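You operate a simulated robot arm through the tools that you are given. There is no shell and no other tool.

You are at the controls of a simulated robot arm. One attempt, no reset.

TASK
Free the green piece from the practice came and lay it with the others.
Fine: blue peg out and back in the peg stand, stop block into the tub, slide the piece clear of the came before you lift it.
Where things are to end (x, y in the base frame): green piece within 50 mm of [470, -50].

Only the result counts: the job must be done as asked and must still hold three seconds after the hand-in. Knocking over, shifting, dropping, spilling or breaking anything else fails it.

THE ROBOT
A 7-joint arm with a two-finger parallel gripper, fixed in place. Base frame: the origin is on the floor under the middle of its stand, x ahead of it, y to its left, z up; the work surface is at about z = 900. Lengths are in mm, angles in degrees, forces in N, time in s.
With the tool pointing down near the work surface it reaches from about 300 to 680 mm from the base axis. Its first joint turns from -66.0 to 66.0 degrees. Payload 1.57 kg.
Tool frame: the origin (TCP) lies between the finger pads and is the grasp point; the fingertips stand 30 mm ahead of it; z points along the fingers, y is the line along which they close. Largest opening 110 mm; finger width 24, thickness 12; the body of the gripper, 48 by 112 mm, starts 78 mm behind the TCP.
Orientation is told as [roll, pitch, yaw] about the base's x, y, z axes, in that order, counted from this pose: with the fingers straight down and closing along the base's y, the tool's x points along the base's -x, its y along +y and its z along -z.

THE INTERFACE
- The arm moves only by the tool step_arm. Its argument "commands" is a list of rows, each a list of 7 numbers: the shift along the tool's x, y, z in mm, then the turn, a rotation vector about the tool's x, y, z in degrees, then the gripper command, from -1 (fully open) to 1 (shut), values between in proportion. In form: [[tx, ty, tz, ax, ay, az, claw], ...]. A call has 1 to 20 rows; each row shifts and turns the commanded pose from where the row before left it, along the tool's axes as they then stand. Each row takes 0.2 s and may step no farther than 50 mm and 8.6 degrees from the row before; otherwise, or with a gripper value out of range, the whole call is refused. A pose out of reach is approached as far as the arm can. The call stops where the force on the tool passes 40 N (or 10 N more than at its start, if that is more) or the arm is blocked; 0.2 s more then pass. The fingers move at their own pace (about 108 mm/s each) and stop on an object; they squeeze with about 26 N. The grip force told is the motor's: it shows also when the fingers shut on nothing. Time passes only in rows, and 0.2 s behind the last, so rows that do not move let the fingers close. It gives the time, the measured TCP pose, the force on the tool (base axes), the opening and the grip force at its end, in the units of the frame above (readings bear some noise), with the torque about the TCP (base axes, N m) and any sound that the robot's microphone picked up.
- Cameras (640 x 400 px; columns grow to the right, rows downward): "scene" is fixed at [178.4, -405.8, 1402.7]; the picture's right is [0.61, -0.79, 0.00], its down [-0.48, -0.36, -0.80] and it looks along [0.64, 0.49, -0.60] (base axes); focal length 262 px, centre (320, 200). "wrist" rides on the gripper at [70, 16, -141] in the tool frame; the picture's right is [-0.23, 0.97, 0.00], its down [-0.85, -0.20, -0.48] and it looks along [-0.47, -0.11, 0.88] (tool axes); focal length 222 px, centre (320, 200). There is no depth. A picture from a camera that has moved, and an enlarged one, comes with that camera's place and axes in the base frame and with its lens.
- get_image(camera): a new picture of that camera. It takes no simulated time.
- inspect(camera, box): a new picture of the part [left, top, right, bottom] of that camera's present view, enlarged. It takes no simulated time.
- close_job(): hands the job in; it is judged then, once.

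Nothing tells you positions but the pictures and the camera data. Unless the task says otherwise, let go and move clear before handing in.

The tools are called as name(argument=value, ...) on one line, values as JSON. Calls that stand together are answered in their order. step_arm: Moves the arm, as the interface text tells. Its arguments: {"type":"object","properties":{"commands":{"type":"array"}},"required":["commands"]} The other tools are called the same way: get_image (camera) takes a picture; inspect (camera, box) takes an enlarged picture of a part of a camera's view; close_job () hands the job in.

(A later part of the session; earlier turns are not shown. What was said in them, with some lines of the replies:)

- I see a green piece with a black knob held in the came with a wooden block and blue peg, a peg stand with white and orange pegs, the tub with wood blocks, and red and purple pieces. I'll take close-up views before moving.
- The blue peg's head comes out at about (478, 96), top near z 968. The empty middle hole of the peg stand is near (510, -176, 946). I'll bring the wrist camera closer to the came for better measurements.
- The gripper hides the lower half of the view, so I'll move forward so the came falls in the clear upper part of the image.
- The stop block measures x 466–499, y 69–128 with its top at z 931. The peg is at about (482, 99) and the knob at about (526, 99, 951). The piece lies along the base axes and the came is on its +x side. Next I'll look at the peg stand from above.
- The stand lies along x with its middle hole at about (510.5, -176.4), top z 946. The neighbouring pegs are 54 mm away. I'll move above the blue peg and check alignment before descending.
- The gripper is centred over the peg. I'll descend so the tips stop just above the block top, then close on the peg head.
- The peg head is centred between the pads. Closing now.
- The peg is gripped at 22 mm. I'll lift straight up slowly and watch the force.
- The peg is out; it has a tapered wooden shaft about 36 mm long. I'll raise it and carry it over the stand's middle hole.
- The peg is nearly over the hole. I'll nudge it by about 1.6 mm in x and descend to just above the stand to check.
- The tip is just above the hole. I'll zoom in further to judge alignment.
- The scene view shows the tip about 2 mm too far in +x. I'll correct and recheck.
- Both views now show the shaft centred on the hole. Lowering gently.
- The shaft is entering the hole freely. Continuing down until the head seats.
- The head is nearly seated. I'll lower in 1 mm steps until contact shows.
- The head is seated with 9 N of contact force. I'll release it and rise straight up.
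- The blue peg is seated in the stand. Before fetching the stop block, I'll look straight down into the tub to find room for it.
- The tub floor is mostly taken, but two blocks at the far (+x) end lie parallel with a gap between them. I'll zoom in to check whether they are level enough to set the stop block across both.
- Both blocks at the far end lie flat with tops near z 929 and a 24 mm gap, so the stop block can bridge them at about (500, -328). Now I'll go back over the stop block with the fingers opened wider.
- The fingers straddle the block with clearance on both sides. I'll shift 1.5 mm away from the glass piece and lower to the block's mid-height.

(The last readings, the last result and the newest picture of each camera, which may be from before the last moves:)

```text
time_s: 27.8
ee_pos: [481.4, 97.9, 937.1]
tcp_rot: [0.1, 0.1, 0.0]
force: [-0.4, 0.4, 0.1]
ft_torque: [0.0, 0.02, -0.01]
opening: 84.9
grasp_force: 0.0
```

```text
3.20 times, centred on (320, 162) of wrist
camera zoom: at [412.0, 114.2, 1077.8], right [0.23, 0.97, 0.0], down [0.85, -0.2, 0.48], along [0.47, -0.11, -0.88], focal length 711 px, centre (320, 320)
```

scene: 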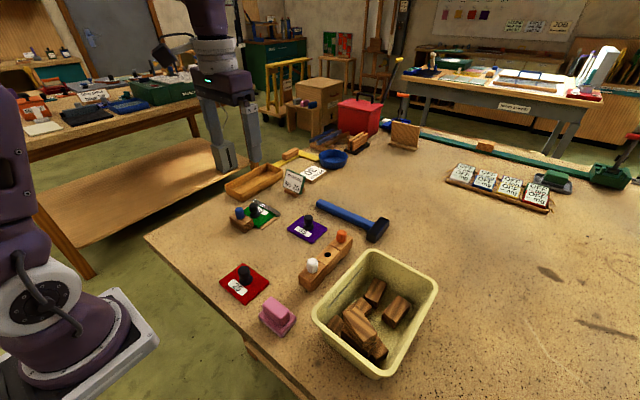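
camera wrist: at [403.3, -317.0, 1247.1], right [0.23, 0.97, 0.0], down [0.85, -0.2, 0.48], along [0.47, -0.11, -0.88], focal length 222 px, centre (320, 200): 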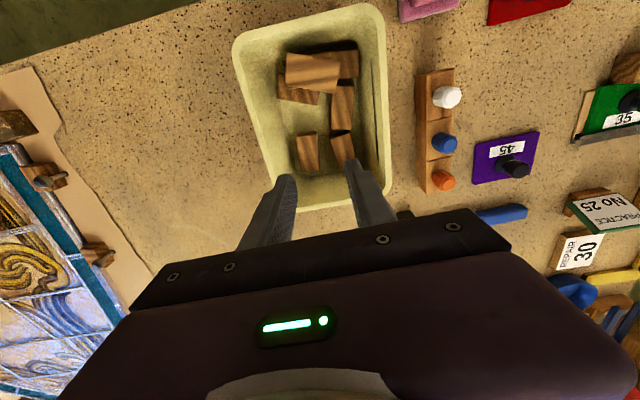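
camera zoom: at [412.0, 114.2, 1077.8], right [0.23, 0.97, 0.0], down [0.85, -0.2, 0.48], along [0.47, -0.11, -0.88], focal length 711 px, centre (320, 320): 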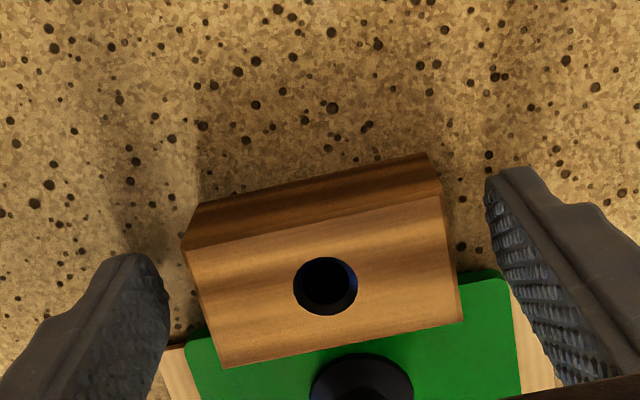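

The fingers are down either side of the block without contact. Closing on it.

step_arm(commands=[[0, 0.7, 0, 0, 0, 0, -0.545], [0, 0, 0, 0, 0, 0, -0.2], [0, 0, 0, 0, 0, 0, 1], [0, 0, 0, 0, 0, 0, 1], [0, 0, 0, 0, 0, 0, 1]])

inspect(camera="wrist", box=[220, 100, 420, 225])

```text
time_s: 29.0
ee_pos: [482.0, 98.6, 936.3]
tcp_rot: [0.1, 0.0, 0.0]
force: [0.1, 0.6, 0.2]
ft_torque: [-0.02, 0.01, -0.01]
opening: 59.1
grasp_force: 26.6
```

```text
3.20 times, centred on (320, 162) of wrist
camera zoom: at [412.0, 115.0, 1077.9], right [0.23, 0.97, 0.0], down [0.85, -0.2, 0.48], along [0.47, -0.11, -0.88], focal length 711 px, centre (320, 320)
```

zoom: 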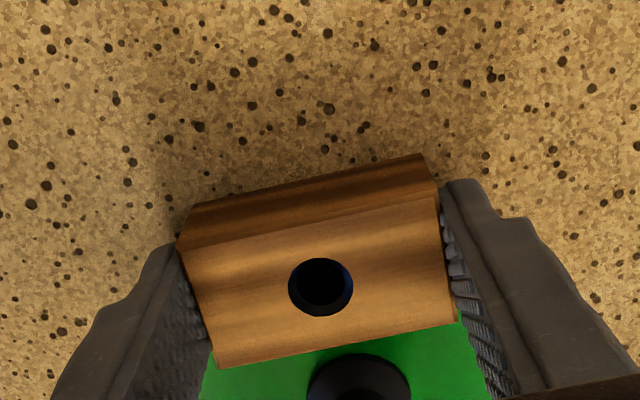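

The block is held at 59 mm. I'll back it 3 mm off the piece, then lift straight up.

step_arm(commands=[[1.5, 0, 0, 0, 0, 0, 1], [1.5, 0, 0, 0, 0, 0, 1], [0, 0, -4, 0, 0, 0, 1], [0, 0, -8, 0, 0, 0, 1], [0, 0, -15, 0, 0, 0, 1], [0, 0, -15, 0, 0, 0, 1]])

inspect(camera="scene", box=[200, 150, 300, 250])

inspect(camera="wrist", box=[220, 100, 420, 225])

```text
time_s: 30.4
ee_pos: [478.0, 99.5, 979.1]
tcp_rot: [0.1, 0.1, 0.0]
force: [0.2, 0.1, -0.3]
ft_torque: [-0.03, 0.0, 0.03]
opening: 58.9
grasp_force: 26.0
```

```text
4.00 times, centred on (250, 200) of scene
camera zoom: at [178.4, -405.8, 1402.7], right [0.61, -0.79, 0.0], down [-0.48, -0.36, -0.8], along [0.64, 0.49, -0.6], focal length 1049 px, centre (600, 200)
```

zoom: 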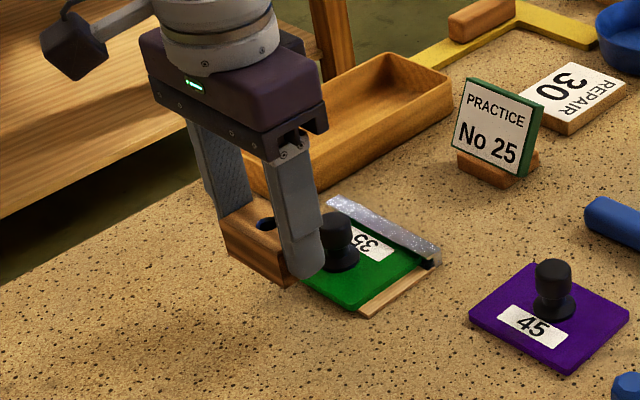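

```text
3.20 times, centred on (320, 162) of wrist
camera zoom: at [409.0, 115.4, 1120.6], right [0.23, 0.97, 0.0], down [0.85, -0.2, 0.48], along [0.47, -0.11, -0.88], focal length 711 px, centre (320, 320)
```

zoom: 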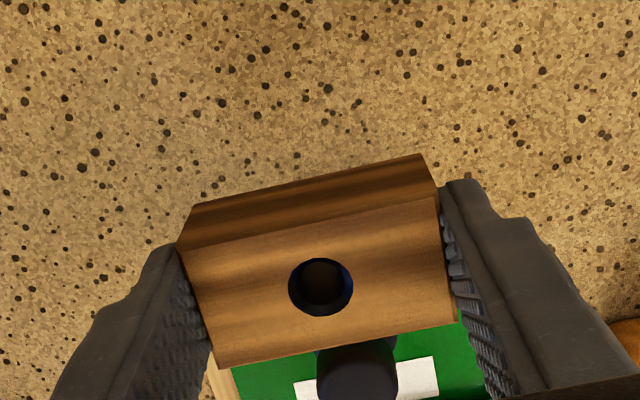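

The block is free. I'll raise it well above the tub rim and carry it over the far end of the tub.

step_arm(commands=[[0, 0, -35, 0, 0, 0, 1], [0, 0, -35, 0, 0, 0, 1], [0, 0, -30, 0, 0, 0, 1], [-2.1, -42.8, 0, 0, 0, 0, 1], [-2.1, -42.8, 0, 0, 0, 0, 1], [-2.1, -42.8, 0, 0, 0, 0, 1], [-2.1, -42.8, 0, 0, 0, 0, 1], [-2.1, -42.8, 0, 0, 0, 0, 1], [-2.1, -42.8, 0, 0, 0, 0, 1], [-2.1, -42.8, 0, 0, 0, 0, 1], [-2.1, -42.8, 0, 0, 0, 0, 1], [-2.1, -42.8, 0, 0, 0, 0, 1], [-2.1, -42.8, 0, 0, 0, 0, 1], [0, 0, 0, 0, 0, 0, 1], [0, 0, 0, 0, 0, 0, 1]])

get_image(camera="wrist")

inspect(camera="scene", box=[290, 180, 450, 380])

```text
time_s: 33.6
ee_pos: [499.0, -329.4, 1077.3]
tcp_rot: [0.1, 0.1, 0.0]
force: [0.0, 1.0, 0.0]
ft_torque: [0.01, -0.02, -0.01]
opening: 58.6
grasp_force: 26.3
```

```text
taken
camera wrist: at [429.6, -313.8, 1218.9], right [0.23, 0.97, 0.0], down [0.85, -0.2, 0.48], along [0.47, -0.11, -0.88], focal length 222 px, centre (320, 200)
```

wrist: 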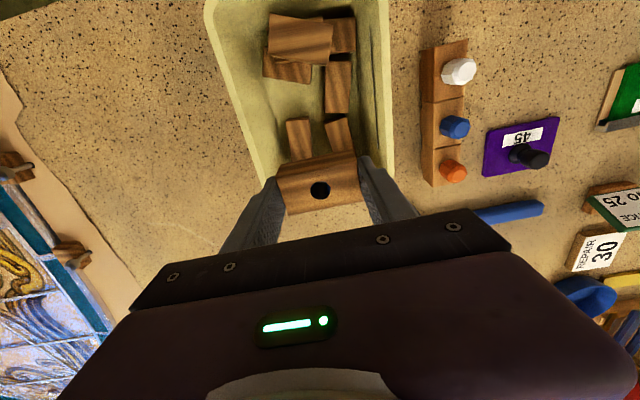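

```text
2.00 times, centred on (370, 280) of scene
camera zoom: at [178.4, -405.8, 1402.7], right [0.61, -0.79, 0.0], down [-0.48, -0.36, -0.8], along [0.64, 0.49, -0.6], focal length 524 px, centre (220, 40)
```

zoom: 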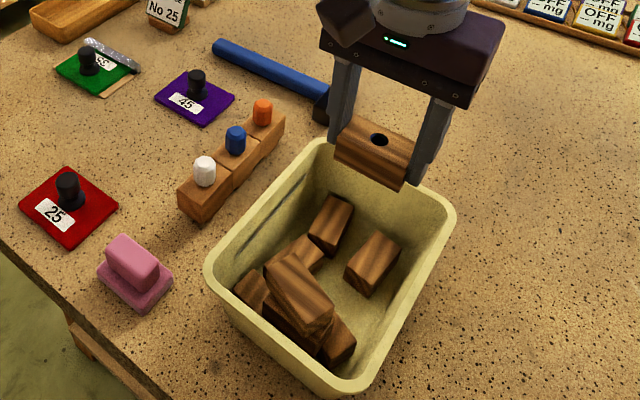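

The block is centred over the far end of the tub, clear of all rims. I'll lower it to just above the two blocks.

step_arm(commands=[[-0.5, 0, 25, 0, 0, 0, 1], [0, 0, 25, 0, 0, 0, 1], [0, 0, 25, 0, 0, 0, 1], [0, 0, 15, 0, 0, 0, 1], [0, 0, 10, 0, 0, 0, 1], [0, 0, 0, 0, 0, 0, 1]])

inspect(camera="scene", box=[330, 220, 450, 340])

inspect(camera="wrist", box=[220, 90, 420, 225])

```text
time_s: 35.0
ee_pos: [500.0, -328.4, 978.0]
tcp_rot: [0.1, 0.0, 0.1]
force: [0.3, -1.4, -0.8]
ft_torque: [-0.01, -0.01, 0.02]
opening: 58.8
grasp_force: 26.2
```

```text
3.33 times, centred on (390, 280) of scene
camera zoom: at [178.4, -405.8, 1402.7], right [0.61, -0.79, 0.0], down [-0.48, -0.36, -0.8], along [0.64, 0.49, -0.6], focal length 874 px, centre (87, -67)
```

zoom: 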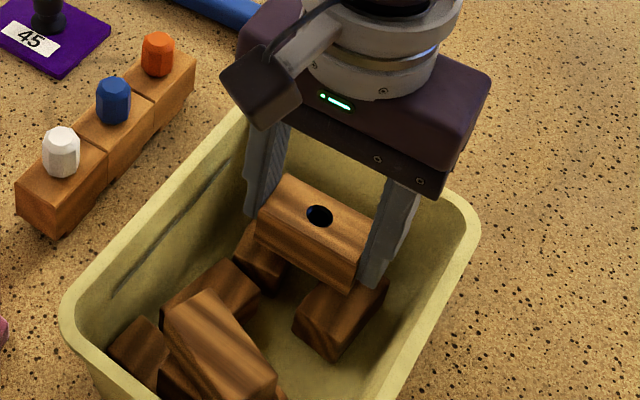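

```text
2.96 times, centred on (320, 158) of wrist
camera zoom: at [431.1, -312.6, 1119.4], right [0.23, 0.97, 0.0], down [0.85, -0.2, 0.48], along [0.47, -0.11, -0.88], focal length 658 px, centre (320, 326)
```

zoom: 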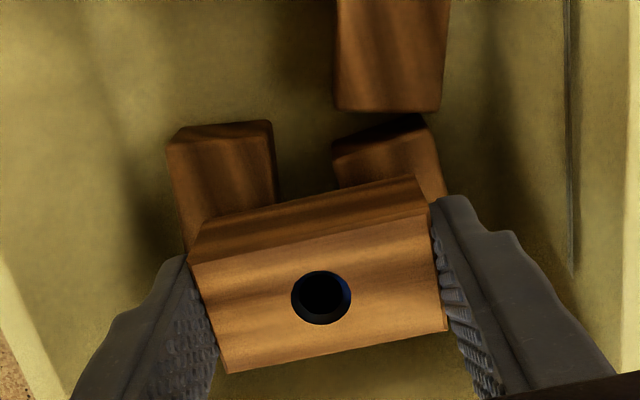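

The stop block is about 12 mm above the two blocks and spans both. I'll lower slowly until it touches.

step_arm(commands=[[0, 0, 3, 0, 0, 0, 1], [0, 0, 3, 0, 0, 0, 1], [0, 0, 2, 0, 0, 0, 1], [0, 0, 1, 0, 0, 0, 1], [0, 0, 0, 0, 0, 0, 1]])

```text
time_s: 36.2
ee_pos: [500.6, -326.9, 968.6]
tcp_rot: [0.2, 0.0, 0.0]
force: [0.0, 0.0, -0.3]
ft_torque: [-0.02, -0.02, -0.01]
opening: 59.3
grasp_force: 25.9
```

step_arm(commands=[[0, 0, 1, 0, 0, 0, 1], [0, 0, 1, 0, 0, 0, 1], [0, 0, 0, 0, 0, 0, 1]])

inspect(camera="scene", box=[360, 240, 430, 320])

```text
time_s: 37.0
ee_pos: [498.8, -328.5, 966.5]
tcp_rot: [0.1, -0.1, 0.0]
force: [0.6, -0.2, -0.5]
ft_torque: [-0.01, -0.03, -0.03]
opening: 58.8
grasp_force: 25.6
```

```text
5.00 times, centred on (395, 280) of scene
camera zoom: at [178.4, -405.8, 1402.7], right [0.61, -0.79, 0.0], down [-0.48, -0.36, -0.8], along [0.64, 0.49, -0.6], focal length 1311 px, centre (-55, -200)
```

zoom: 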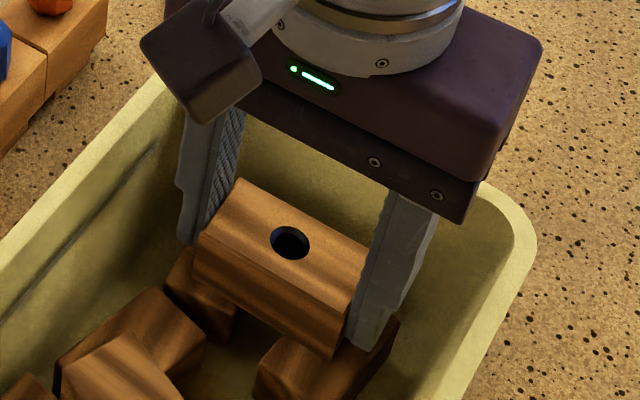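

step_arm(commands=[[0, 0, 1, 0, 0, 0, 1], [0, 0, 1, 0, 0, 0, 1], [0, 0, 0, 0, 0, 0, 1]])

```text
time_s: 37.8
ee_pos: [500.0, -327.8, 966.2]
tcp_rot: [0.0, -0.1, 0.0]
force: [-2.5, 5.6, 20.3]
ft_torque: [0.25, 0.17, -0.03]
opening: 59.0
grasp_force: 26.0
```

The block has made contact at 20 N. I'll relax slightly and open the fingers just enough to release it.

step_arm(commands=[[0, 0, -1.0, 0, 0, 0, 1], [0, 0, 0, 0, 0, 0, 1]])

step_arm(commands=[[0, 0, 0, 0, 0, 0, -0.1], [0, 0, 0, 0, 0, 0, -0.2], [0, 0, 0, 0, 0, 0, -0.2], [0, 0, 0, 0, 0, 0, -0.2]])

inspect(camera="scene", box=[360, 240, 430, 320])

inspect(camera="wrist", box=[220, 90, 420, 225])

```text
time_s: 38.4
ee_pos: [500.4, -328.2, 965.1]
tcp_rot: [0.0, -0.1, 0.0]
force: [1.0, 2.4, 11.4]
ft_torque: [-0.03, -0.03, -0.01]
opening: 59.1
grasp_force: 25.9
```

```text
time_s: 39.4
ee_pos: [499.2, -328.9, 967.1]
tcp_rot: [0.2, 0.0, -0.1]
force: [0.6, 0.1, 0.4]
ft_torque: [-0.02, -0.02, 0.0]
opening: 66.0
grasp_force: 0.1
```

```text
5.00 times, centred on (395, 280) of scene
camera zoom: at [178.4, -405.8, 1402.7], right [0.61, -0.79, 0.0], down [-0.48, -0.36, -0.8], along [0.64, 0.49, -0.6], focal length 1311 px, centre (-55, -200)
```

zoom: 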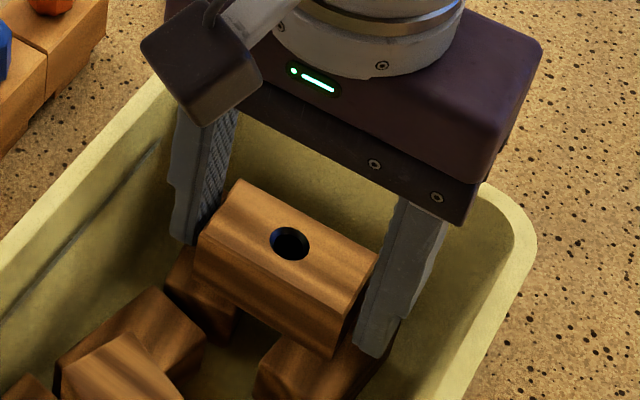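

```text
2.96 times, centred on (320, 158) of wrist
camera zoom: at [430.5, -313.0, 1107.5], right [0.23, 0.97, 0.0], down [0.85, -0.2, 0.48], along [0.47, -0.11, -0.88], focal length 658 px, centre (320, 326)
```

zoom: 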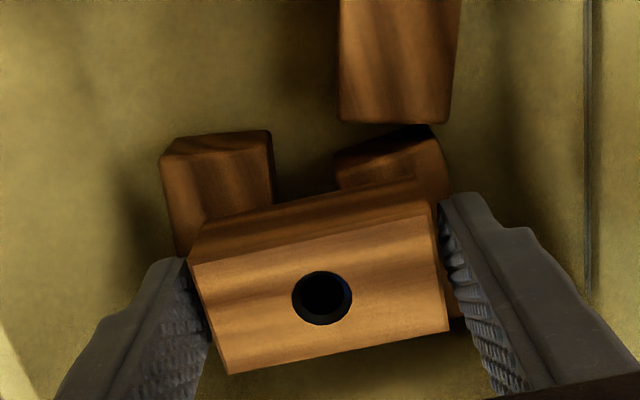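

The block is released and resting across both supports. I'll rise straight up clear of the rim.

step_arm(commands=[[0, 0, -10, 0, 0, 0, -0.2], [0, 0, -20, 0, 0, 0, -0.2], [0, 0, -35, 0, 0, 0, -0.2], [0, 0, -40, 0, 0, 0, -0.2], [0, 0, -20, 0, 0, 0, -0.2], [0, 0, 0, 0, 0, 0, -0.2]])

get_image(camera="wrist")

inspect(camera="scene", box=[290, 220, 450, 385])

```text
time_s: 40.8
ee_pos: [500.1, -329.0, 1092.3]
tcp_rot: [0.0, 0.1, -0.1]
force: [1.0, -0.2, 0.2]
ft_torque: [0.0, -0.02, 0.02]
opening: 65.9
grasp_force: 0.0
```

```text
taken
camera wrist: at [431.0, -312.4, 1232.9], right [0.23, 0.97, 0.0], down [0.85, -0.2, 0.48], along [0.47, -0.11, -0.88], focal length 222 px, centre (320, 200)
```

wrist: 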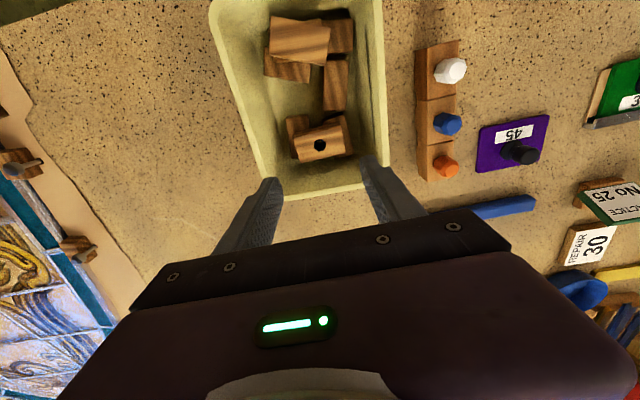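

```text
2.42 times, centred on (370, 302) of scene
camera zoom: at [178.4, -405.8, 1402.7], right [0.61, -0.79, 0.0], down [-0.48, -0.36, -0.8], along [0.64, 0.49, -0.6], focal length 636 px, centre (199, -48)
```

zoom: 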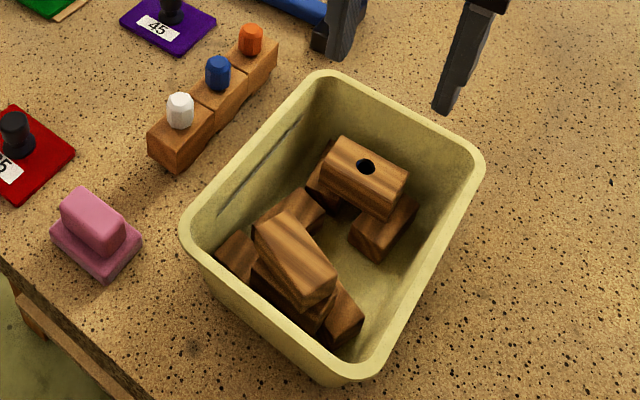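

The stop block rests stably in the tub and nothing else moved. The purple piece covers x 543–612 and the red x 326–396, so the spot near (470, -50) between them is free. Now I'll go over the green piece's knob.

step_arm(commands=[[-2.6, 42.8, 0, 0, 0, 0, -0.1], [-2.6, 42.8, 0, 0, 0, 0, -0.1], [-2.6, 42.8, 0, 0, 0, 0, -0.1], [-2.6, 42.8, 0, 0, 0, 0, -0.1], [-2.6, 42.8, 0, 0, 0, 0, -0.1], [-2.6, 42.8, 0, 0, 0, 0, -0.1], [-2.6, 42.8, 0, 0, 0, 0, -0.1], [-2.6, 42.8, 0, 0, 0, 0, -0.1], [-2.6, 42.8, 0, 0, 0, 0, -0.1], [-2.6, 42.8, 0, 0, 0, 0, -0.1], [0, 0, 30, 0, 0, 0, -0.1], [0, 0, 25, 0, 0, 0, -0.1], [0, 0, 0, 0, 0, 0, -0.1], [0, 0, 0, 0, 0, 0, -0.1]])

inspect(camera="wrist", box=[220, 80, 420, 225])

inspect(camera="scene", box=[220, 180, 300, 240])

```text
time_s: 43.8
ee_pos: [526.5, 100.3, 1037.3]
tcp_rot: [0.1, 0.0, 0.0]
force: [-0.1, -0.5, -0.4]
ft_torque: [0.02, -0.02, 0.02]
opening: 60.3
grasp_force: 0.0
```

```text
2.76 times, centred on (320, 152) of wrist
camera zoom: at [456.8, 115.4, 1178.3], right [0.23, 0.97, 0.0], down [0.85, -0.2, 0.48], along [0.47, -0.11, -0.88], focal length 613 px, centre (320, 331)
```

zoom: 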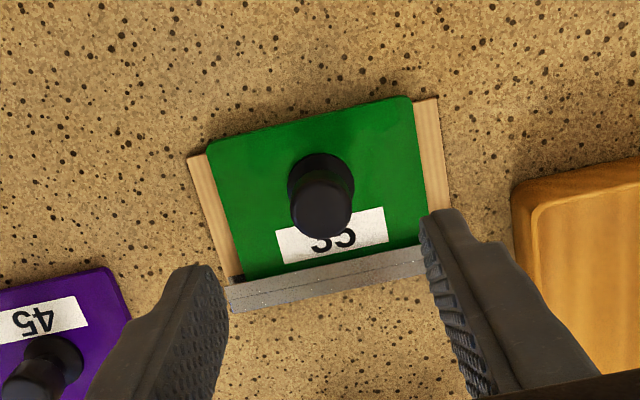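

```text
6.67 times, centred on (260, 210) of scene
camera zoom: at [178.4, -405.8, 1402.7], right [0.61, -0.79, 0.0], down [-0.48, -0.36, -0.8], along [0.64, 0.49, -0.6], focal length 1748 px, centre (720, 133)
```

zoom: 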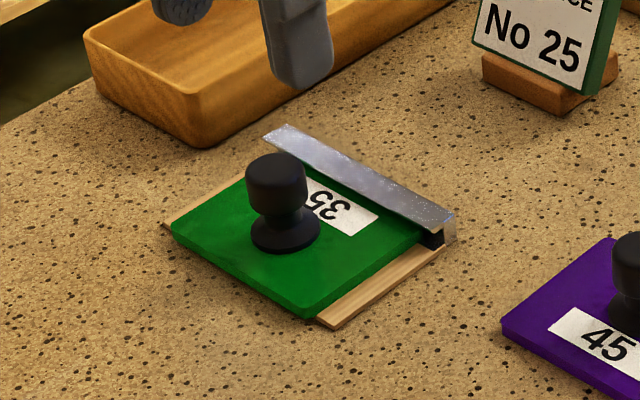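

The knob is centred at about (529.5, 99), its top near z 946, and the path toward -x is now clear. I'll lower around the knob with the tips above the glass.

step_arm(commands=[[-3, -0.5, 25, 0, 0, 0, -0.1], [0, 0, 25, 0, 0, 0, -0.1], [0, 0, 20, 0, 0, 0, -0.1], [0, 0, 12, 0, 0, 0, -0.1], [0, 0, 5, 0, 0, 0, -0.1], [0, 0, 0, 0, 0, 0, -0.1]])

inspect(camera="wrist", box=[220, 80, 420, 225])

inspect(camera="scene", box=[225, 175, 295, 240])

```text
time_s: 45.2
ee_pos: [528.1, 99.0, 950.1]
tcp_rot: [0.1, -0.1, 0.0]
force: [-0.5, 0.3, -0.3]
ft_torque: [0.04, 0.0, 0.01]
opening: 60.3
grasp_force: 0.1
```

```text
2.76 times, centred on (320, 152) of wrist
camera zoom: at [459.5, 114.5, 1090.7], right [0.23, 0.97, 0.0], down [0.85, -0.2, 0.48], along [0.47, -0.11, -0.88], focal length 613 px, centre (320, 331)
```

zoom: 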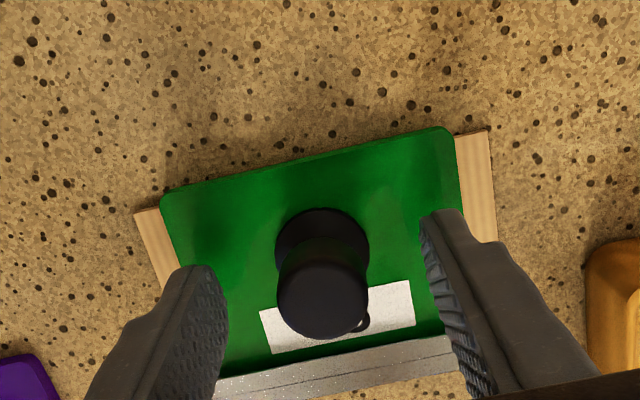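

```text
6.15 times, centred on (260, 208) of scene
camera zoom: at [178.4, -405.8, 1402.7], right [0.61, -0.79, 0.0], down [-0.48, -0.36, -0.8], along [0.64, 0.49, -0.6], focal length 1614 px, centre (689, 154)
```

zoom: 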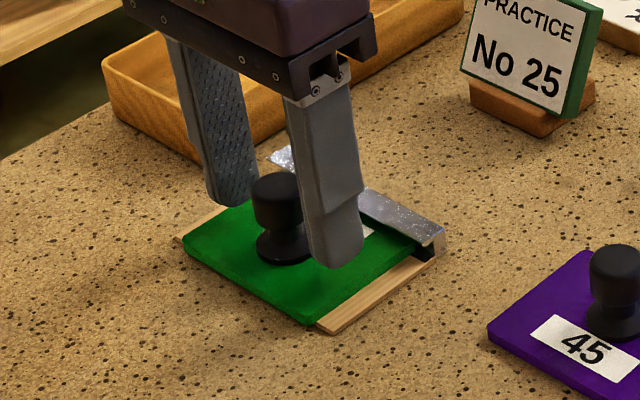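

The fingers sit either side of the knob with the tips above the glass. Closing on the knob.

step_arm(commands=[[0, 0, 0, 0, 0, 0, 0.3], [0, 0, 0, 0, 0, 0, 1], [0, 0, 0, 0, 0, 0, 1], [0, 0, 0, 0, 0, 0, 1]])

inspect(camera="wrist", box=[220, 80, 420, 225])

inspect(camera="scene", box=[225, 175, 295, 240])

```text
time_s: 46.2
ee_pos: [528.6, 99.7, 949.2]
tcp_rot: [0.1, -0.1, 0.0]
force: [-0.3, 0.7, 0.9]
ft_torque: [0.01, 0.02, -0.02]
opening: 24.2
grasp_force: 18.2
```

```text
2.76 times, centred on (320, 152) of wrist
camera zoom: at [459.5, 114.5, 1090.8], right [0.23, 0.97, 0.0], down [0.85, -0.2, 0.48], along [0.47, -0.11, -0.88], focal length 613 px, centre (320, 331)
```

zoom: 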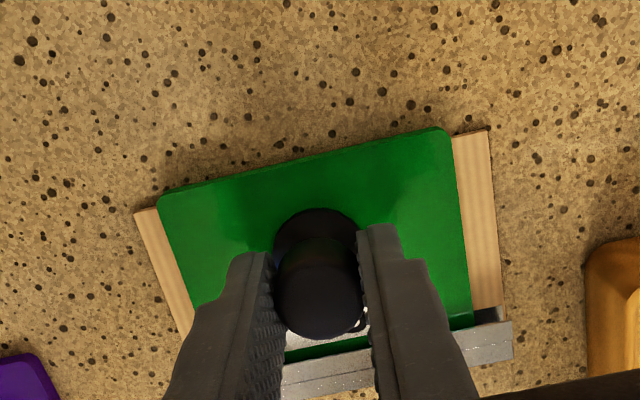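

```text
6.15 times, centred on (260, 208) of scene
camera zoom: at [178.4, -405.8, 1402.7], right [0.61, -0.79, 0.0], down [-0.48, -0.36, -0.8], along [0.64, 0.49, -0.6], focal length 1614 px, centre (689, 154)
```

zoom: 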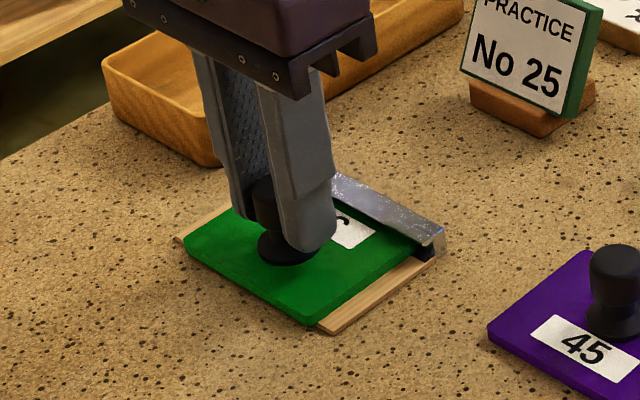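

The knob is gripped. I'll slide the piece straight toward -x in small steps, keeping it flat on the bench and watching the force.

step_arm(commands=[[0, 0, 0, 0, 0, 0, 1], [2, 0, 0, 0, 0, 0, 1], [2, 0, 0, 0, 0, 0, 1], [2, 0, 0, 0, 0, 0, 1], [2, 0, 0, 0, 0, 0, 1]])

inspect(camera="wrist", box=[220, 80, 420, 225])

inspect(camera="scene", box=[225, 175, 295, 240])

```text
time_s: 47.4
ee_pos: [521.0, 98.1, 950.0]
tcp_rot: [0.0, 0.1, 0.0]
force: [0.0, 0.4, -0.2]
ft_torque: [-0.02, 0.02, -0.02]
opening: 24.3
grasp_force: 17.9
```

```text
2.76 times, centred on (320, 152) of wrist
camera zoom: at [451.6, 114.6, 1091.0], right [0.23, 0.97, 0.0], down [0.86, -0.2, 0.48], along [0.47, -0.11, -0.88], focal length 613 px, centre (320, 331)
```

zoom: 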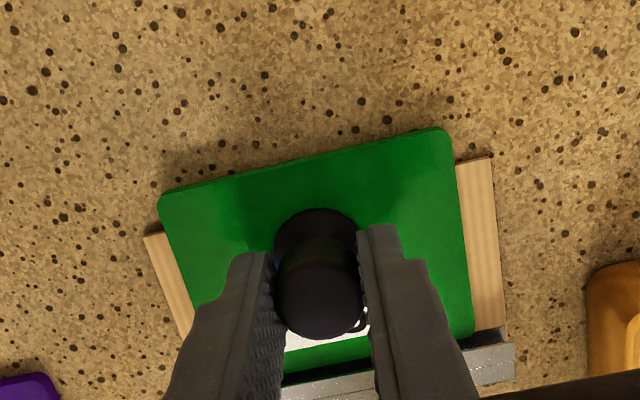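

```text
6.15 times, centred on (260, 208) of scene
camera zoom: at [178.4, -405.8, 1402.7], right [0.61, -0.79, 0.0], down [-0.48, -0.36, -0.8], along [0.64, 0.49, -0.6], focal length 1614 px, centre (689, 154)
```

zoom: 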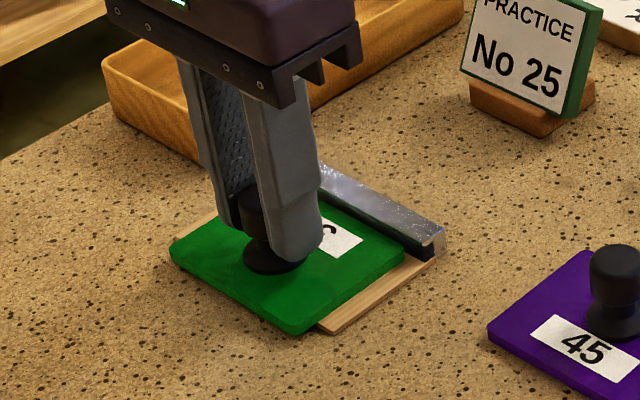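

The piece slides freely with no load and its edge is coming out of the came. I'll continue until it is well clear.

step_arm(commands=[[4, 0, 0, 0, 0, 0, 1], [4, 0, 0, 0, 0, 0, 1], [5, 0, 0, 0, 0, 0, 1], [5, 0, 0, 0, 0, 0, 1], [5, 0, 0, 0, 0, 0, 1], [5, 0, 0, 0, 0, 0, 1], [5, 0, 0, 0, 0, 0, 1], [5, 0, 0, 0, 0, 0, 1], [0, 0, 0, 0, 0, 0, 1]])

inspect(camera="wrist", box=[220, 80, 420, 225])

inspect(camera="scene", box=[205, 165, 295, 245])

```text
time_s: 49.4
ee_pos: [483.1, 99.8, 949.3]
tcp_rot: [0.1, -0.1, 0.0]
force: [1.4, -0.9, 0.8]
ft_torque: [-0.04, -0.1, 0.0]
opening: 24.3
grasp_force: 18.2
```

```text
2.76 times, centred on (320, 152) of wrist
camera zoom: at [413.8, 114.8, 1090.8], right [0.23, 0.97, 0.0], down [0.85, -0.2, 0.48], along [0.47, -0.11, -0.88], focal length 613 px, centre (320, 331)
```

zoom: 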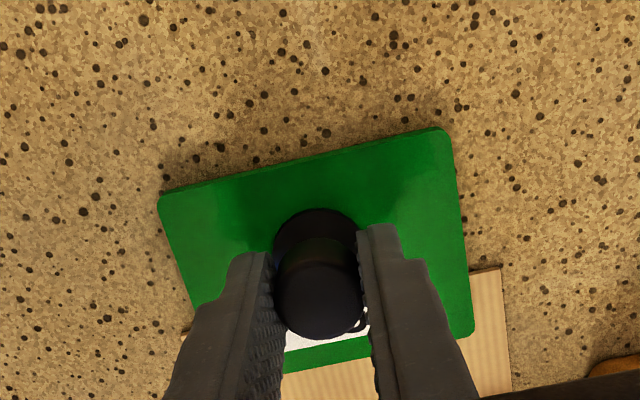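

```text
5.00 times, centred on (250, 205) of scene
camera zoom: at [178.4, -405.8, 1402.7], right [0.61, -0.79, 0.0], down [-0.48, -0.36, -0.8], along [0.64, 0.49, -0.6], focal length 1311 px, centre (670, 175)
```

zoom: 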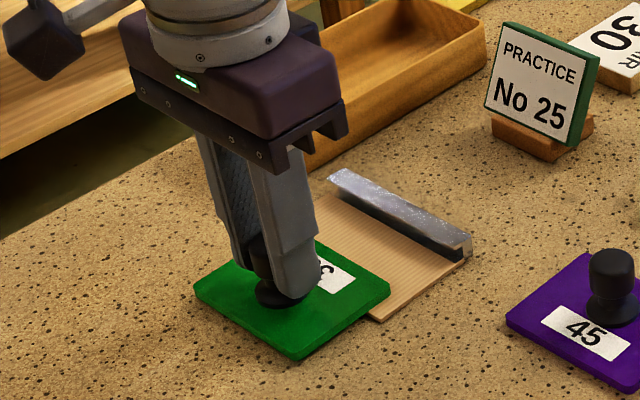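

The piece is about 40 mm clear of the came, still supported flat. Now I'll lift it gently.

step_arm(commands=[[0, 0, -3, 0, 0, 0, 1], [0, 0, -6, 0, 0, 0, 1], [0, 0, -10, 0, 0, 0, 1], [0, 0, -15, 0, 0, 0, 1], [0, 0, -15, 0, 0, 0, 1], [0, 0, -10, 0, 0, 0, 1], [0, 0, 0, 0, 0, 0, 1]])

inspect(camera="scene", box=[205, 145, 325, 255])

get_image(camera="wrist")

```text
time_s: 51.0
ee_pos: [482.7, 100.0, 1009.0]
tcp_rot: [0.1, 0.0, 0.0]
force: [0.0, -0.2, -2.0]
ft_torque: [-0.02, -0.02, -0.01]
opening: 24.2
grasp_force: 17.8
```

```text
3.64 times, centred on (265, 200) of scene
camera zoom: at [178.4, -405.8, 1402.7], right [0.61, -0.79, 0.0], down [-0.48, -0.36, -0.8], along [0.64, 0.49, -0.6], focal length 954 px, centre (520, 200)
```

zoom: 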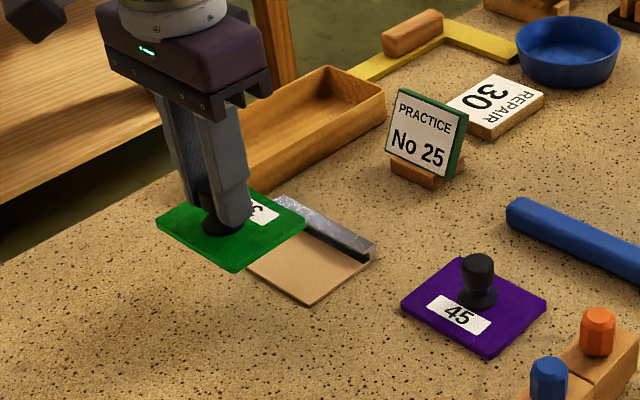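

```text
taken
camera wrist: at [413.8, 115.0, 1150.2], right [0.23, 0.97, 0.0], down [0.85, -0.2, 0.48], along [0.47, -0.11, -0.88], focal length 222 px, centre (320, 200)
```

wrist: 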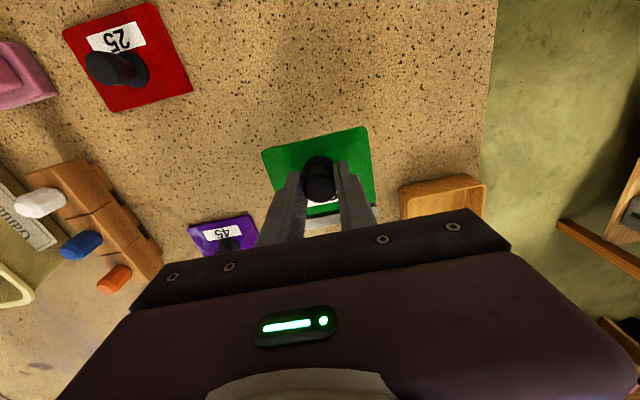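

The piece is held level. I'll carry it to the space between the red and purple pieces.

step_arm(commands=[[3, -15, 0, 0, 0, 0, 1], [3, -25, 0, 0, 0, 0, 1], [4, -30, 0, 0, 0, 0, 1], [4, -32, 0, 0, 0, 0, 1], [3, -30, 0, 0, 0, 0, 1], [3, -19.5, 0, 0, 0, 0, 1], [0, 0, 0, 0, 0, 0, 1], [0, 0, 0, 0, 0, 0, 1]])

get_image(camera="wrist")

inspect(camera="scene", box=[205, 155, 365, 315])

```text
time_s: 52.8
ee_pos: [463.1, -51.0, 1008.8]
tcp_rot: [0.1, 0.1, 0.0]
force: [0.0, -0.5, -1.3]
ft_torque: [0.01, -0.02, 0.0]
opening: 24.3
grasp_force: 18.0
```

```text
taken
camera wrist: at [393.6, -36.5, 1150.3], right [0.23, 0.97, 0.0], down [0.85, -0.2, 0.48], along [0.47, -0.11, -0.88], focal length 222 px, centre (320, 200)
```

wrist: 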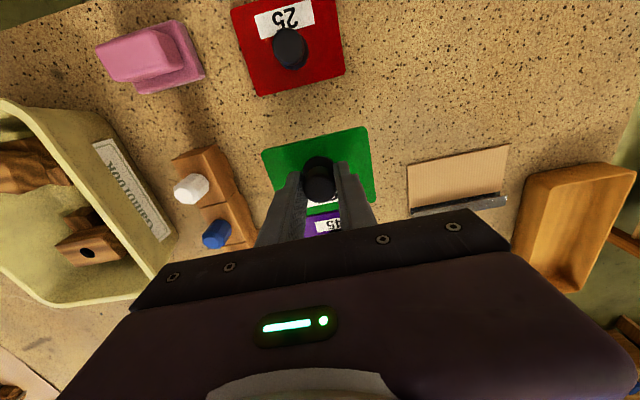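

```text
2.50 times, centred on (285, 235) of scene
camera zoom: at [178.4, -405.8, 1402.7], right [0.61, -0.79, 0.0], down [-0.48, -0.36, -0.8], along [0.64, 0.49, -0.6], focal length 656 px, centre (408, 112)
```

zoom: 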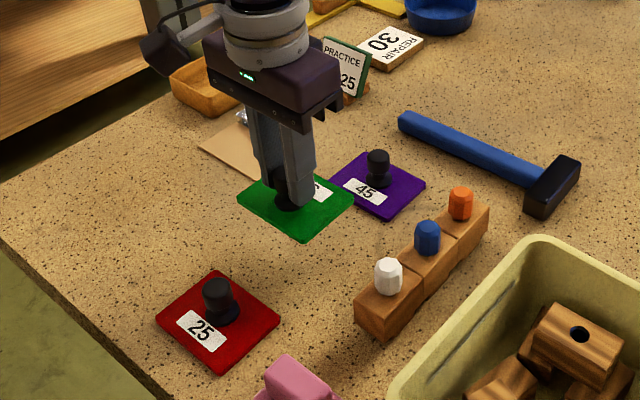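

The piece is over the free spot at about (470, -52) with its neighbours well clear. I'll lower it to just above the bench.

step_arm(commands=[[0, 0, 12, 0, 0, 0, 1], [0, 0, 15, 0, 0, 0, 1], [0, 0, 15, 0, 0, 0, 1], [0, 0, 8, 0, 0, 0, 1], [0, 0, 4, 0, 0, 0, 1], [0, 0, 0, 0, 0, 0, 1]])

inspect(camera="scene", box=[245, 200, 325, 270])

```text
time_s: 54.2
ee_pos: [463.7, -52.4, 953.4]
tcp_rot: [0.1, 0.0, 0.1]
force: [0.9, 0.3, -1.1]
ft_torque: [0.02, -0.01, -0.01]
opening: 24.1
grasp_force: 17.4
```

```text
5.71 times, centred on (285, 235) of scene
camera zoom: at [178.4, -405.8, 1402.7], right [0.61, -0.79, 0.0], down [-0.48, -0.36, -0.8], along [0.64, 0.49, -0.6], focal length 1498 px, centre (520, 0)
```

zoom: 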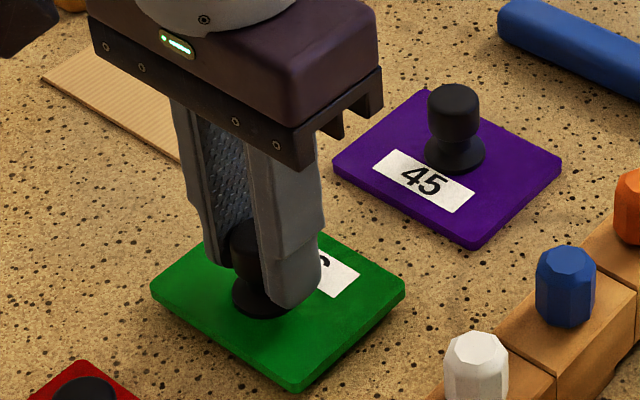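

Only a few millimetres remain, so I'll lower in 1 mm steps until contact shows.

step_arm(commands=[[0, 0, 1, 0, 0, 0, 1], [0, 0, 1, 0, 0, 0, 1], [0, 0, 1, 0, 0, 0, 1], [0, 0, 1, 0, 0, 0, 1], [0, 0, 0, 0, 0, 0, 1]])

```text
time_s: 55.4
ee_pos: [462.0, -52.4, 950.2]
tcp_rot: [0.1, 0.1, 0.1]
force: [0.2, -0.5, -2.2]
ft_torque: [-0.01, 0.02, 0.01]
opening: 24.1
grasp_force: 18.4
```

step_arm(commands=[[0, 0, 1, 0, 0, 0, 1], [0, 0, 1, 0, 0, 0, 1], [0, 0, 0, 0, 0, 0, 1]])

```text
time_s: 56.2
ee_pos: [462.6, -51.0, 947.9]
tcp_rot: [0.1, 0.1, 0.0]
force: [-0.2, 0.4, -1.4]
ft_torque: [-0.03, -0.01, 0.0]
opening: 24.1
grasp_force: 18.0
```

step_arm(commands=[[0, 0, 0.7, 0, 0, 0, 1], [0, 0, 0.7, 0, 0, 0, 1], [0, 0, 0, 0, 0, 0, 1]])

inspect(camera="scene", box=[255, 225, 305, 260])

```text
time_s: 57.0
ee_pos: [462.2, -52.2, 946.7]
tcp_rot: [0.0, -0.1, 0.0]
force: [-0.7, -0.1, -1.9]
ft_torque: [0.02, -0.03, -0.02]
opening: 24.2
grasp_force: 17.9
```

```text
11.43 times, centred on (280, 242) of scene
camera zoom: at [178.4, -405.8, 1402.7], right [0.61, -0.79, 0.0], down [-0.48, -0.36, -0.8], along [0.64, 0.49, -0.6], focal length 2997 px, centre (777, -286)
```

zoom: 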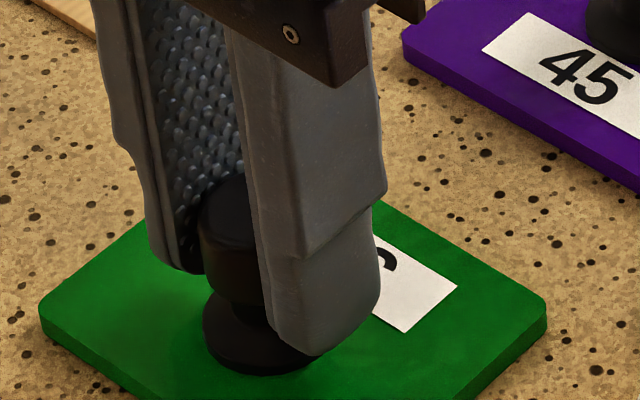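

step_arm(commands=[[0, 0, 0.7, 0, 0, 0, 1], [0, 0, 0.7, 0, 0, 0, 1], [0, 0, 0, 0, 0, 0, 1]])

inspect(camera="scene", box=[260, 240, 310, 275])

```text
time_s: 57.8
ee_pos: [462.7, -51.9, 946.0]
tcp_rot: [0.0, -0.1, 0.0]
force: [-1.3, -1.7, 11.4]
ft_torque: [-0.02, 0.02, -0.02]
opening: 24.4
grasp_force: 18.5
```

```text
11.43 times, centred on (285, 258) of scene
camera zoom: at [178.2, -405.8, 1402.7], right [0.61, -0.79, 0.0], down [-0.48, -0.36, -0.8], along [0.64, 0.49, -0.6], focal length 2997 px, centre (720, -457)
```

zoom: 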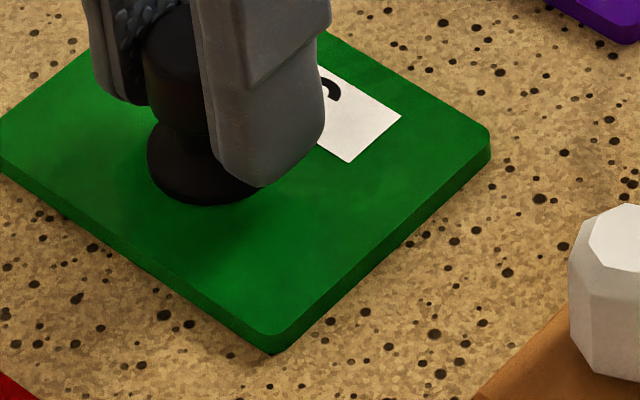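

The piece has touched down at 11 N and lies flat. I'll ease off and release the knob.

step_arm(commands=[[0, 0, -0.7, 0, 0, 0, 1], [0, 0, 0, 0, 0, 0, 0.3], [0, 0, 0, 0, 0, 0, 0.1], [0, 0, 0, 0, 0, 0, 0.1], [0, 0, 0, 0, 0, 0, 0.1]])

inspect(camera="scene", box=[245, 200, 325, 270])

inspect(camera="wrist", box=[220, 80, 420, 225])

```text
time_s: 59.0
ee_pos: [462.4, -52.4, 946.5]
tcp_rot: [0.1, 0.0, 0.1]
force: [-0.3, 0.0, -0.2]
ft_torque: [-0.01, -0.01, 0.04]
opening: 49.4
grasp_force: 0.1
```

```text
5.71 times, centred on (285, 235) of scene
camera zoom: at [178.4, -405.8, 1402.7], right [0.61, -0.79, 0.0], down [-0.48, -0.36, -0.8], along [0.64, 0.49, -0.6], focal length 1498 px, centre (520, 0)
```

zoom: 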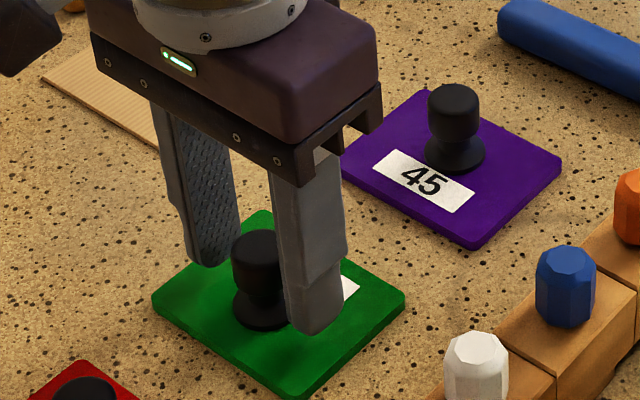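

```text
2.76 times, centred on (320, 152) of wrist
camera zoom: at [393.5, -36.5, 1087.7], right [0.23, 0.97, 0.0], down [0.85, -0.2, 0.48], along [0.47, -0.11, -0.88], focal length 613 px, centre (320, 331)
```

zoom: 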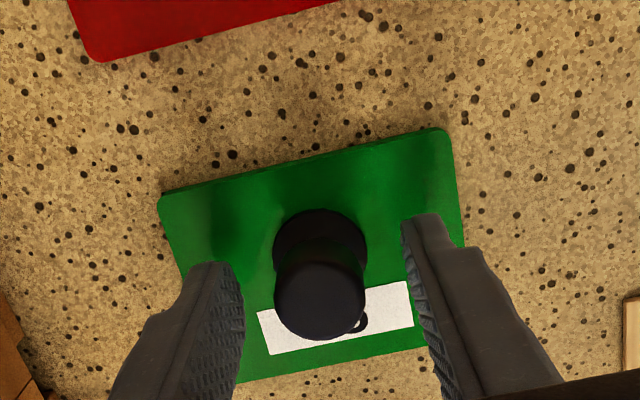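

The piece is released and flat. I'll rise straight up and move clear, then check everything.

step_arm(commands=[[0, 0, -8, 0, 0, 0, 0.1], [0, 0, -15, 0, 0, 0, 0.1], [0, 0, -30, 0, 0, 0, 0.1], [0, 0, -40, 0, 0, 0, 0.1], [0, 0, -40, 0, 0, 0, 0.1], [0, 0, -40, 0, 0, 0, 0.1], [0, 0, -30, 0, 0, 0, 0.1], [0, 0, 0, 0, 0, 0, 0.1]])

get_image(camera="wrist")

get_image(camera="scene")

inspect(camera="scene", box=[205, 165, 445, 385])

```text
time_s: 60.8
ee_pos: [463.1, -51.3, 1147.9]
tcp_rot: [0.1, 0.0, 0.0]
force: [-0.1, 0.2, -0.2]
ft_torque: [0.0, -0.02, 0.0]
opening: 49.4
grasp_force: 0.1
```

```text
taken
camera wrist: at [394.4, -36.6, 1290.4], right [0.23, 0.97, 0.0], down [0.85, -0.2, 0.48], along [0.47, -0.11, -0.88], focal length 222 px, centre (320, 200)
```

wrist: 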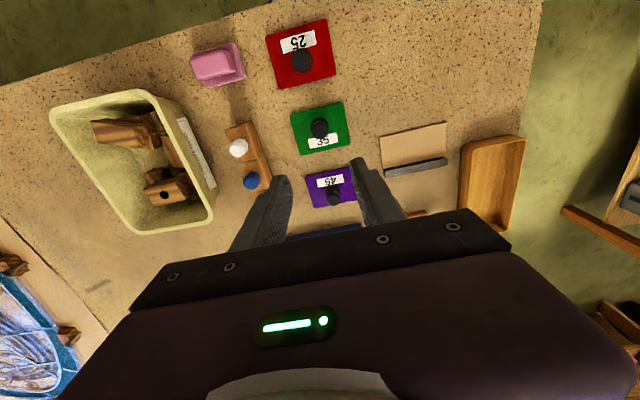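

```text
taken
```

scene: 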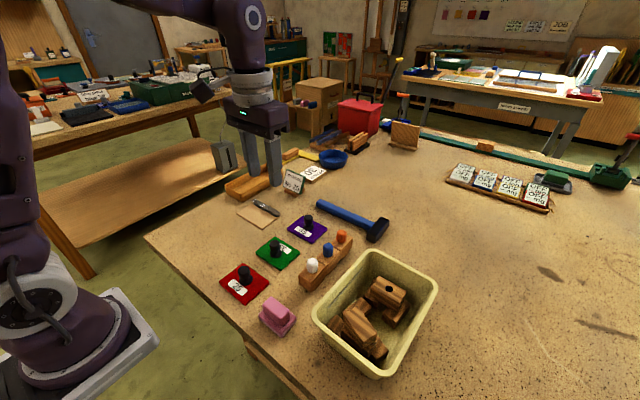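

```text
1.82 times, centred on (325, 275) of scene
camera zoom: at [178.4, -405.8, 1402.7], right [0.61, -0.79, 0.0], down [-0.48, -0.36, -0.8], along [0.64, 0.49, -0.6], focal length 477 px, centre (311, 64)
```

zoom: 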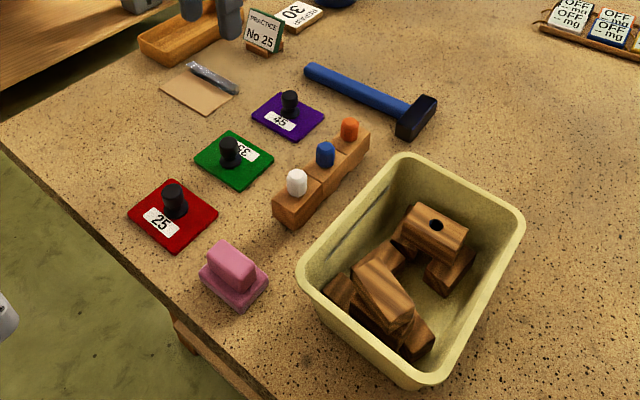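

The green piece lies between the red and purple ones, with the peg in the stand and the block in the tub. I'll take a last close look before handing in.

inspect(camera="scene", box=[295, 225, 360, 290])

inspect(camera="scene", box=[330, 260, 430, 365])

inspect(camera="scene", box=[225, 190, 335, 275])

```text
6.15 times, centred on (328, 258) of scene
camera zoom: at [178.4, -405.8, 1402.7], right [0.61, -0.79, 0.0], down [-0.48, -0.36, -0.8], along [0.64, 0.49, -0.6], focal length 1614 px, centre (274, -154)
```

zoom: 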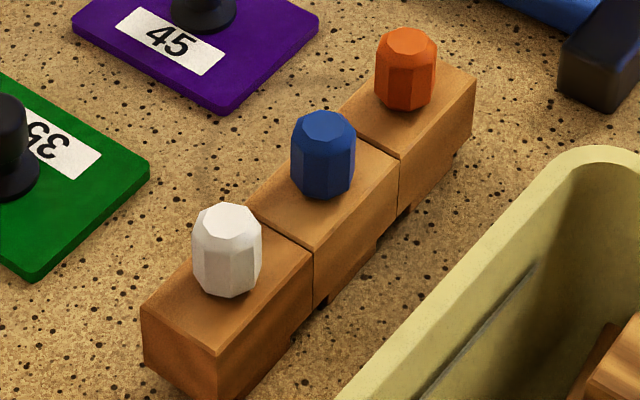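

```text
3.81 times, centred on (380, 312) of scene
camera zoom: at [178.4, -405.8, 1402.7], right [0.61, -0.79, 0.0], down [-0.48, -0.36, -0.8], along [0.64, 0.49, -0.6], focal length 999 px, centre (91, -229)
```

zoom: 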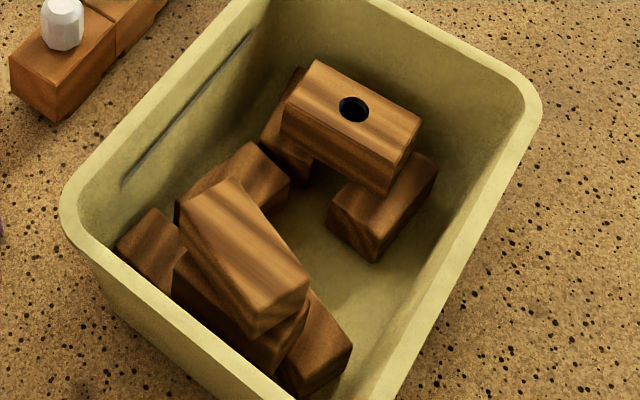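

```text
4.71 times, centred on (280, 232) of scene
camera zoom: at [178.4, -405.8, 1402.7], right [0.61, -0.79, 0.0], down [-0.48, -0.36, -0.8], along [0.64, 0.49, -0.6], focal length 1234 px, centre (508, 47)
```

zoom: 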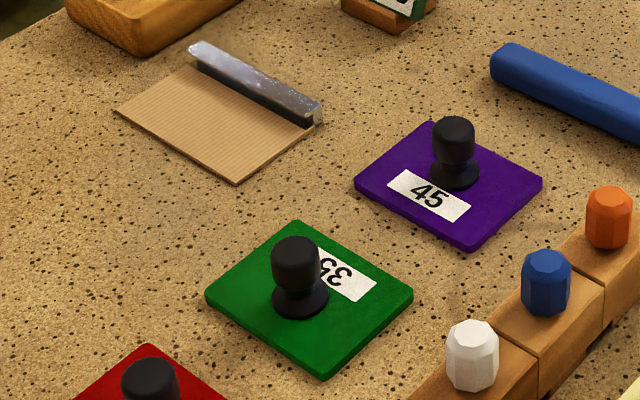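

Everything is where it should be: the blue peg seated in the stand, the stop block resting in the tub, and the green piece flat at about (470, -52). The came is undisturbed and the gripper is open and well clear, so I'm handing the job in.

close_job()

```text
The job is handed in.
```

The green piece is out of the practice came and lying flat between the red and purple pieces, at about (470, -52) by my camera estimate. I handed the job in; the tool didn't report a verdict.

- **Blue peg:** it came out cleanly and is seated in the middle hole of the peg stand, between the white and orange pegs.
- **Stop block:** it is in the tub. The floor had no free space big enough, so it rests across two of the blocks already there, below the rim.
- **Green piece:** I slid it about 45 mm straight out, well clear of the came, before lifting it.

In the last pictures nothing else looked moved or knocked over, and the gripper was open and well clear.
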